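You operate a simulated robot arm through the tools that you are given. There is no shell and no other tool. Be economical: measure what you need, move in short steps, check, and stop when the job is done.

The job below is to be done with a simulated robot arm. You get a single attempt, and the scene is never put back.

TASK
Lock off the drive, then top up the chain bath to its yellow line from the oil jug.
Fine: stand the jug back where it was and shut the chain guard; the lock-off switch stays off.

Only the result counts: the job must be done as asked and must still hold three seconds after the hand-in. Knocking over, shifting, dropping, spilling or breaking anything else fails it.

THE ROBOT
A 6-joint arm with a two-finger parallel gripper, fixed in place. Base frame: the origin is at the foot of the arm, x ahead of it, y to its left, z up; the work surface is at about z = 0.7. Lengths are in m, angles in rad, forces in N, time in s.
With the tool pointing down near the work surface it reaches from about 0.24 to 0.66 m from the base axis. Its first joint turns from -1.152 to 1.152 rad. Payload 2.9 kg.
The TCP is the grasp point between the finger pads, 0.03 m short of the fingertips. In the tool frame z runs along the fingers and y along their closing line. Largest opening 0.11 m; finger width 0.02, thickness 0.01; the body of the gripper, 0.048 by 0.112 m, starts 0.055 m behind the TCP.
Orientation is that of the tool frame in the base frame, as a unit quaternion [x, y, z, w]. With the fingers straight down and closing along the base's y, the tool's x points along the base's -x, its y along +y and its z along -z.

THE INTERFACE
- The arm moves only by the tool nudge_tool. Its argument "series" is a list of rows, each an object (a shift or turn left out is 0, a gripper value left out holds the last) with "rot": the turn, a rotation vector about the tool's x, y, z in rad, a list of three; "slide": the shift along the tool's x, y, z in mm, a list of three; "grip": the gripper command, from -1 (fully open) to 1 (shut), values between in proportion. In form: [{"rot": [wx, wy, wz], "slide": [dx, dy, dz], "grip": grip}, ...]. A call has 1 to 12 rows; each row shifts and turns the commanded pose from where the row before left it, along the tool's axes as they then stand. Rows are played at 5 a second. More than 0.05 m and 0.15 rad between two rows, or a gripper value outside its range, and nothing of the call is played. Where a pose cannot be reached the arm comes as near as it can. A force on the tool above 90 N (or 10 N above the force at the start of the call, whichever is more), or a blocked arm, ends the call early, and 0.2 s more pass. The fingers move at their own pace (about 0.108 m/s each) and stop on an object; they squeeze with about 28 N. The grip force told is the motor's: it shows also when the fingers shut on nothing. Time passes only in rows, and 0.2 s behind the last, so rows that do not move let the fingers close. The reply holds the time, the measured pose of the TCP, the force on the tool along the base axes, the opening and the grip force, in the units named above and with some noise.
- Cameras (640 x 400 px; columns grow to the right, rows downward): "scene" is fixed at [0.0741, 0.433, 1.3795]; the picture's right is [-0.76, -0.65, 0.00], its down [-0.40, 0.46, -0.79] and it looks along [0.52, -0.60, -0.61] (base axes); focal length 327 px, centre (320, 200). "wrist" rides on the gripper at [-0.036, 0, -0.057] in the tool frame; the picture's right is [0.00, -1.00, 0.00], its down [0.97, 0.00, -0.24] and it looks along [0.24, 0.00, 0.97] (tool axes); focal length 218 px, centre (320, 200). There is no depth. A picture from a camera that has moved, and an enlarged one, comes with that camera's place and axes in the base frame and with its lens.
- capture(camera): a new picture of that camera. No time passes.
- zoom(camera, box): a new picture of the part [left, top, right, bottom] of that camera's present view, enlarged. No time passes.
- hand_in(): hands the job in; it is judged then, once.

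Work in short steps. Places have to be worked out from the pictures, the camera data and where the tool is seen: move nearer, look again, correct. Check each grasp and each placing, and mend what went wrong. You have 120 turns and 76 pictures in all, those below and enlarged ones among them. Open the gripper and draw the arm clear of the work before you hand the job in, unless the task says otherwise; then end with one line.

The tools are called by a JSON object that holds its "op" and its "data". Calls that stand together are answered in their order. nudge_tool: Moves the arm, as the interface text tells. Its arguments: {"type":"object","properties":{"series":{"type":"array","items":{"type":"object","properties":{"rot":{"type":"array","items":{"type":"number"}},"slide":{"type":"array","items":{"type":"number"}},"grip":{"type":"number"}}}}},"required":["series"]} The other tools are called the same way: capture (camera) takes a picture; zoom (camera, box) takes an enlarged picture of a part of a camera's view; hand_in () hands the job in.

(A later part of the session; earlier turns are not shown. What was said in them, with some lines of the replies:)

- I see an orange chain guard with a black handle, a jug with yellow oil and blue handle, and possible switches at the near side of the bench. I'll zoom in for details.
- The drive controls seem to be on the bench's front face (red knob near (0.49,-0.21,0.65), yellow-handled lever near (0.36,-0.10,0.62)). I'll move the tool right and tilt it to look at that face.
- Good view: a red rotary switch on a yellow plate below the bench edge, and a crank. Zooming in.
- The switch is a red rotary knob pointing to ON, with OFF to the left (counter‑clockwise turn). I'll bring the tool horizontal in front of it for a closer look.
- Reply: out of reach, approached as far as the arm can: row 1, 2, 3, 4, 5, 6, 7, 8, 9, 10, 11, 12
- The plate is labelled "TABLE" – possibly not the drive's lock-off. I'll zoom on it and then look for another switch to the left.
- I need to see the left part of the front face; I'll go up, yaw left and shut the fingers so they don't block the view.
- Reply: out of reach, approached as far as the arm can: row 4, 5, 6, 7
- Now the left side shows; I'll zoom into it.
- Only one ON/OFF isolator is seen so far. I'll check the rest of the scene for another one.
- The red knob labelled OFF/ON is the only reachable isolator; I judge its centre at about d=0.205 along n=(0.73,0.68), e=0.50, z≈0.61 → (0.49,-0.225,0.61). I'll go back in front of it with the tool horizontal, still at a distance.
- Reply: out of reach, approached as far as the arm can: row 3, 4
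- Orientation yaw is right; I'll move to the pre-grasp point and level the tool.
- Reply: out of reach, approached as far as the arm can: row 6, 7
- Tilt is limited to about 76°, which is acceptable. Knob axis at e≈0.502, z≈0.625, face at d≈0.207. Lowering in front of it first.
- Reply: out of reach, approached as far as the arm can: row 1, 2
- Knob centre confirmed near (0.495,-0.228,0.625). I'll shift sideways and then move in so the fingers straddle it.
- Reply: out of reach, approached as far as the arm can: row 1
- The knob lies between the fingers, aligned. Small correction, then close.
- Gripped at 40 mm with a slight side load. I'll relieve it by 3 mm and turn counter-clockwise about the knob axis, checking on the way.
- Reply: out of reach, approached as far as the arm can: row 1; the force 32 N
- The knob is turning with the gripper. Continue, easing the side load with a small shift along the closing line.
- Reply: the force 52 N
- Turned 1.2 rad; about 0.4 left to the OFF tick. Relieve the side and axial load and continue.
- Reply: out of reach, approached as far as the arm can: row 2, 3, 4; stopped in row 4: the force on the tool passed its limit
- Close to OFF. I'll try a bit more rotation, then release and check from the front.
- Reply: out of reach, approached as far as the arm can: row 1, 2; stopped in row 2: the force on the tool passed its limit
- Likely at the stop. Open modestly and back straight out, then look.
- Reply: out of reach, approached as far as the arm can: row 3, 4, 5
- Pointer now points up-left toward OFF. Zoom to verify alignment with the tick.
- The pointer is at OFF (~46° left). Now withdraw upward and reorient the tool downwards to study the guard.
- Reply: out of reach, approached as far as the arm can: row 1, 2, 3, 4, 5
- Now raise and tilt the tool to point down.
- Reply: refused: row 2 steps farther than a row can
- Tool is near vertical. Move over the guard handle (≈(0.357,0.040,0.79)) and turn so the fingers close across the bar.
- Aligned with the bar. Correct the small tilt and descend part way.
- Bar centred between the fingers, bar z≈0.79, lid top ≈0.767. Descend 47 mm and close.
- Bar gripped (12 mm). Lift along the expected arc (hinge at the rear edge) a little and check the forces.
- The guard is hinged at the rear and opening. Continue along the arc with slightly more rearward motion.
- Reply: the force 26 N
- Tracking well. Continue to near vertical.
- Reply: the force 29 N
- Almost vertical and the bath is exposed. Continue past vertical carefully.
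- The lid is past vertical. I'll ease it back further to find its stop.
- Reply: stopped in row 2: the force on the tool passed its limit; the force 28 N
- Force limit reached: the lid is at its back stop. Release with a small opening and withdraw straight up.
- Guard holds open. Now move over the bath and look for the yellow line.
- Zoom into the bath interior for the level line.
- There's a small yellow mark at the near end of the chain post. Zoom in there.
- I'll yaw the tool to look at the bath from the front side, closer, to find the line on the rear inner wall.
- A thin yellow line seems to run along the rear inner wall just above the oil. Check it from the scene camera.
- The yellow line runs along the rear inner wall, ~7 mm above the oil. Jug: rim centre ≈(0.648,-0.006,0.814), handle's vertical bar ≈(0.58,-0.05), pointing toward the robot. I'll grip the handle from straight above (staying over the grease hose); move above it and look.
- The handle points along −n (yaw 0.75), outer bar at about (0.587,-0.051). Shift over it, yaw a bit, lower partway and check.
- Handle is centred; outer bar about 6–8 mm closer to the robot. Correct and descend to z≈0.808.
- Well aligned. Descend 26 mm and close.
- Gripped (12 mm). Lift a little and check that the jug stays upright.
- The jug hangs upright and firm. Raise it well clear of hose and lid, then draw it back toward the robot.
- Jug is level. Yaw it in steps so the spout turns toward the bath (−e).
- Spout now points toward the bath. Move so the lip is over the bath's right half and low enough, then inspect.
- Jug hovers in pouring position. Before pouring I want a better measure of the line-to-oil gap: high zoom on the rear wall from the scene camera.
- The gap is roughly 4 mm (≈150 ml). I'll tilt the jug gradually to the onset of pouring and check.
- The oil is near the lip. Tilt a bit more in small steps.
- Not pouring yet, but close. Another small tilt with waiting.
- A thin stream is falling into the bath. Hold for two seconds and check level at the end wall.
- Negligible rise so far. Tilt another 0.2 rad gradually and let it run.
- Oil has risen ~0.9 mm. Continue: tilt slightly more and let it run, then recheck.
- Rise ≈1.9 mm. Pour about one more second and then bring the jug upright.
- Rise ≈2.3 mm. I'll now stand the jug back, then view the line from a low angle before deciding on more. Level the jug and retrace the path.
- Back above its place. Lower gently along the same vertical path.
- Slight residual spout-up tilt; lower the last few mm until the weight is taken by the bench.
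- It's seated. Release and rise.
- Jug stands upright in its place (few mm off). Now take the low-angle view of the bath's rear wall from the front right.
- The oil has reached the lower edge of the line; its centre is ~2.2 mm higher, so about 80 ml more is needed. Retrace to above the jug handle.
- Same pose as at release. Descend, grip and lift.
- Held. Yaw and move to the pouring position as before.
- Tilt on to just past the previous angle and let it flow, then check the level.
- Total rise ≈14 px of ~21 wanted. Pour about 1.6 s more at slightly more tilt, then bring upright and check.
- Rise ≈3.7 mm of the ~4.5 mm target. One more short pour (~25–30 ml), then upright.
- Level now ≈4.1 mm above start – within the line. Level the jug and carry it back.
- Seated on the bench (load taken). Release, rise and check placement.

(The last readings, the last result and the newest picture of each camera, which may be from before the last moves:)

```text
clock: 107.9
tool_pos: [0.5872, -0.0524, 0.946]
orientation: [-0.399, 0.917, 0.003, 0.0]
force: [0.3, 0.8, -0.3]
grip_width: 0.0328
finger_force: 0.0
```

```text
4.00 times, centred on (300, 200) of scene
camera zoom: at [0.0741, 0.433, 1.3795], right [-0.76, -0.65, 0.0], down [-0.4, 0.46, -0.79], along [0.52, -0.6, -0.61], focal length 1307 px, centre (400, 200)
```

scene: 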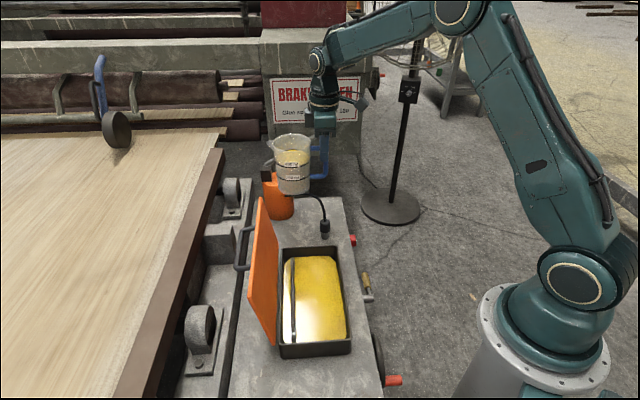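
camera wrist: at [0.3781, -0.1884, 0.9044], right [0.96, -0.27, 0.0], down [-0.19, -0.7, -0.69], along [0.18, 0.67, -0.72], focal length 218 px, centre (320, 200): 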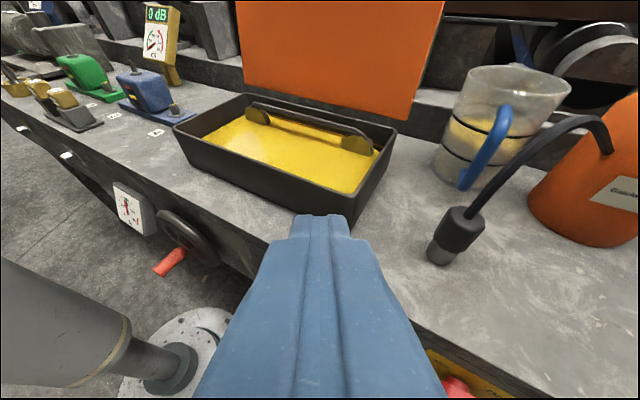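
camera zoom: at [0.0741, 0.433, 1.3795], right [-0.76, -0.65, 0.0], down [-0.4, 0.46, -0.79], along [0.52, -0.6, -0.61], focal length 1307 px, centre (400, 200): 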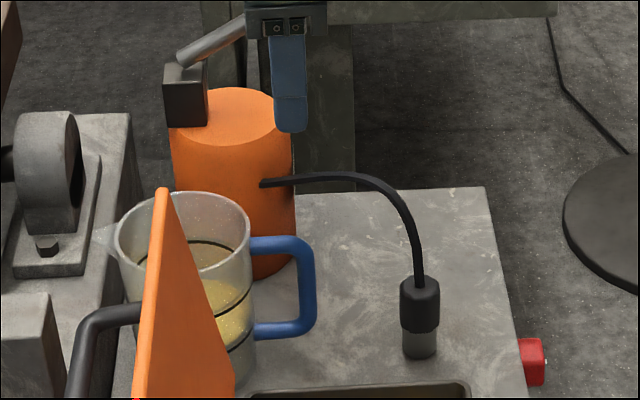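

Jug is back within a few mm. Check the level against the line from the low-angle pose once more.

{"op": "nudge_tool", "data": {"series": [{"rot": [0, 0, 0.08]}, {"slide": [44.3, 11.2, 0], "grip": 1}, {"slide": [44.3, 11.2, 0]}, {"slide": [44.3, 11.2, 0]}, {"slide": [44.3, 11.2, 0]}, {"slide": [44.3, 11.2, 0]}, {"rot": [0, 0, -0.14]}, {"rot": [0, 0, -0.14]}, {"rot": [0, 0, -0.14]}, {"rot": [0, 0, -0.14]}]}}

{"op": "nudge_tool", "data": {"series": [{"rot": [0, -0.143, 0]}, {"rot": [0, -0.143, 0]}, {"rot": [0, -0.143, 0]}, {"rot": [0, -0.143, 0]}, {"rot": [0, -0.143, 0]}, {"rot": [0, -0.143, 0]}, {"rot": [0, -0.143, 0]}, {"slide": [42, 0, 27]}, {"slide": [42, 0, 27]}]}}

{"op": "zoom", "data": {"camera": "wrist", "box": [266, 110, 298, 130]}}

```text
clock: 110.1
tool_pos: [0.3848, -0.1608, 0.9476]
orientation: [-0.607, 0.795, 0.003, 0.001]
force: [0.0, 0.2, 0.1]
grip_width: 0.0
finger_force: 28.3
```

```text
clock: 112.1
tool_pos: [0.384, -0.1576, 0.8482]
orientation: [-0.531, 0.697, 0.293, 0.383]
force: [-0.1, 0.7, -0.4]
grip_width: 0.0
finger_force: 27.4
```

```text
16.00 times, centred on (282, 120) of wrist
camera zoom: at [0.3775, -0.1842, 0.9093], right [0.96, -0.27, 0.0], down [-0.19, -0.7, -0.69], along [0.18, 0.67, -0.72], focal length 3492 px, centre (928, 1480)
```

zoom: 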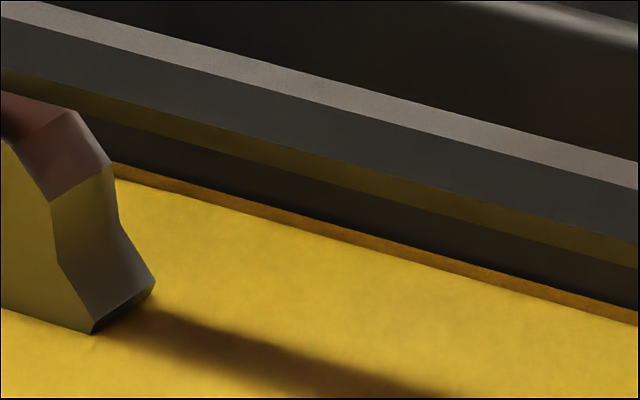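

The oil edge now lies within the yellow line. Now to the guard: undo the tilt, rise and move above the open lid's handle.

{"op": "nudge_tool", "data": {"series": [{"slide": [-42, 0, -27]}, {"slide": [-42, 0, -27]}, {"rot": [0, 0.143, 0]}, {"rot": [0, 0.143, 0]}, {"rot": [0, 0.143, 0]}, {"rot": [0, 0.143, 0]}, {"rot": [0, 0.143, 0]}, {"rot": [0, 0.143, 0]}, {"rot": [0, 0.143, 0]}, {"slide": [0, 0, -45]}, {"slide": [0, 0, -40]}]}}

{"op": "nudge_tool", "data": {"series": [{"slide": [-46.6, -4.7, 0], "grip": 0.64}, {"slide": [-46.6, -4.7, 0]}, {"slide": [-46.6, -4.7, 0]}, {"slide": [-46.6, -4.7, 0]}, {"slide": [-46.6, -4.7, 0]}, {"slide": [-46.6, -4.7, 0]}, {"slide": [-46.6, -4.7, 0]}, {"slide": [-46.6, -4.7, 0]}, {"rot": [0, 0, 0.143]}, {"rot": [0, 0, 0.143]}, {"rot": [0, 0, 0.143]}]}}

{"op": "nudge_tool", "data": {"series": [{"rot": [0, 0, 0.143]}, {"rot": [0, 0, 0.143]}, {"rot": [0, 0, 0.143]}, {"rot": [0, 0, 0.143]}, {"rot": [0, 0, 0.143]}, {"rot": [0, 0, 0.143]}, {"rot": [0, 0, 0.143]}, {"rot": [0, 0, 0.143]}, {"rot": [0, 0, 0.143]}, {"rot": [0, 0, 0.143]}, {"rot": [0, 0, 0.143]}, {"rot": [0, 0, 0.136]}]}}

```text
clock: 114.5
tool_pos: [0.3849, -0.1603, 1.0312]
orientation: [-0.605, 0.796, 0.002, 0.0]
force: [-0.1, 0.5, 0.3]
grip_width: 0.0
finger_force: 27.9
```

```text
clock: 116.9
tool_pos: [0.5196, 0.1896, 1.0319]
orientation: [-0.421, 0.907, 0.003, 0.0]
force: [0.5, -0.3, 0.1]
grip_width: 0.0198
finger_force: 0.1
```

```text
clock: 119.5
tool_pos: [0.5209, 0.1886, 1.0323]
orientation: [0.407, 0.913, 0.002, -0.002]
force: [-0.1, 0.3, 0.0]
grip_width: 0.0196
finger_force: 0.1
```

Over the lid handle. One picture to verify alignment before descending.

{"op": "capture", "data": {"camera": "wrist"}}

```text
1 pictures are left
camera wrist: at [0.5447, 0.1622, 1.0898], right [-0.74, -0.67, 0.0], down [-0.65, 0.72, 0.24], along [-0.16, 0.18, -0.97], focal length 218 px, centre (320, 200)
```

wrist: 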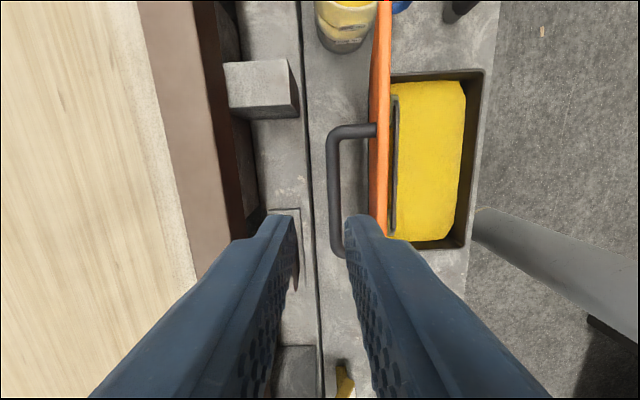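

The bar is ~12 mm toward the robot from the tool axis; lid surface leaves room for the front finger. Shift, descend and close.

{"op": "nudge_tool", "data": {"series": [{"slide": [0, -12, 0], "grip": 0.53}, {"slide": [0, 0, 40]}, {"slide": [0, 0, 40]}, {"slide": [0, 0, 30]}, {"slide": [0, 0, 16]}, {"slide": [0, 0, 0]}]}}

{"op": "nudge_tool", "data": {"series": [{"grip": 1}, {"grip": 1}, {"grip": 1}]}}

```text
clock: 120.9
tool_pos: [0.5139, 0.1834, 0.9048]
orientation: [0.405, 0.914, 0.001, -0.002]
force: [-0.4, 1.2, 0.3]
grip_width: 0.026
finger_force: 0.2
```

```text
clock: 121.7
tool_pos: [0.5089, 0.1818, 0.9048]
orientation: [0.407, 0.913, -0.003, -0.006]
force: [-25.2, -27.3, 7.9]
grip_width: 0.0121
finger_force: 44.9
```

Handle gripped. Close along the reverse arc, first half.

{"op": "nudge_tool", "data": {"series": [{"slide": [0, -19.7, -8.4]}, {"slide": [0, -17.9, -4.9]}, {"slide": [0, -18.4, -2.5]}, {"slide": [0, -18.6, 0]}, {"slide": [0, -18.4, 2.3]}, {"slide": [0, -18, 4.7]}]}}

```text
clock: 123.1
tool_pos: [0.4324, 0.1069, 0.9177]
orientation: [0.408, 0.913, 0.004, 0.002]
force: [19.0, -18.0, 8.2]
grip_width: 0.0124
finger_force: 45.1
```

{"op": "nudge_tool", "data": {"series": [{"slide": [-2, -17.2, 7]}, {"slide": [0, -16.2, 9.1]}, {"slide": [0, -14.8, 11.2]}, {"slide": [0, -13.3, 13]}]}}

```text
clock: 124.1
tool_pos: [0.3861, 0.0619, 0.875]
orientation: [0.406, 0.914, 0.002, -0.001]
force: [10.5, -14.3, 3.8]
grip_width: 0.0125
finger_force: 45.0
```

On track; lower the rest of the way.

{"op": "nudge_tool", "data": {"series": [{"slide": [0, -11.4, 14.7]}, {"slide": [0, -9.5, 15.9]}, {"slide": [0, -7.3, 17.1]}, {"slide": [0, -4, 12]}]}}

```text
clock: 125.1
tool_pos: [0.3609, 0.041, 0.8156]
orientation: [0.408, 0.913, -0.002, -0.001]
force: [9.1, -27.5, 4.0]
grip_width: 0.0125
finger_force: 45.4
```

{"op": "nudge_tool", "data": {"series": [{"slide": [0, -1, 4]}, {"slide": [0, -0.5, 3]}, {"slide": [0, 0, 2]}, {"slide": [0, 0, 0]}]}}

```text
clock: 126.1
tool_pos: [0.3594, 0.0416, 0.8057]
orientation: [0.406, 0.914, -0.001, -0.002]
force: [-8.0, -17.3, 35.4]
grip_width: 0.0127
finger_force: 44.9
```

The lid is seated (pressing 35 N). Release, rise and draw clear.

{"op": "nudge_tool", "data": {"series": [{"slide": [0, 0, -1]}, {"grip": 0.3}, {"slide": [0, 0, 0]}, {"slide": [0, 0, -30]}, {"slide": [0, 0, -45]}, {"slide": [0, 0, -45]}, {"slide": [0, 0, -45]}, {"slide": [0, 0, -45], "grip": -1}, {"slide": [0, 0, -45]}, {"slide": [0, 0, -40]}]}}

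{"op": "zoom", "data": {"camera": "scene", "box": [200, 150, 440, 390]}}

```text
clock: 128.3
tool_pos: [0.3578, 0.0396, 1.0994]
orientation: [0.406, 0.914, 0.002, -0.002]
force: [0.3, -0.5, 0.3]
grip_width: 0.1099
finger_force: 0.1
```

```text
1.67 times, centred on (320, 270) of scene
camera zoom: at [0.0741, 0.433, 1.3795], right [-0.76, -0.65, 0.0], down [-0.4, 0.46, -0.79], along [0.52, -0.6, -0.61], focal length 544 px, centre (320, 83)
```

zoom: 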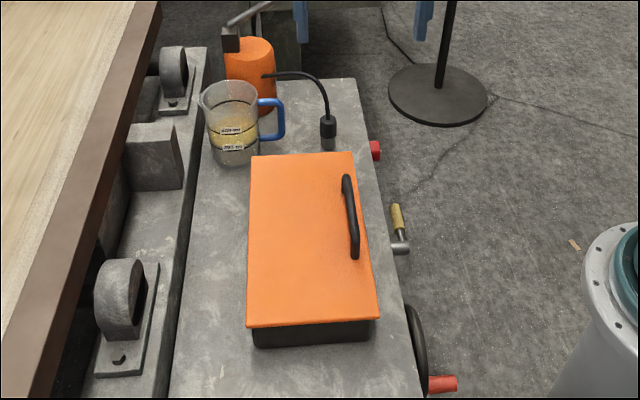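

The guard is shut, the jug stands in its place, the switch is off and the arm is clear. Handing in.

{"op": "hand_in", "data": {}}

```text
The job is handed in.
```

I handed in the job: the drive is locked off, the chain bath is topped up so the oil sits within its yellow line, the jug is back within a few mm of where it stood, and the guard is shut. I used the only OFF/ON switch within reach, labelled "TABLE".
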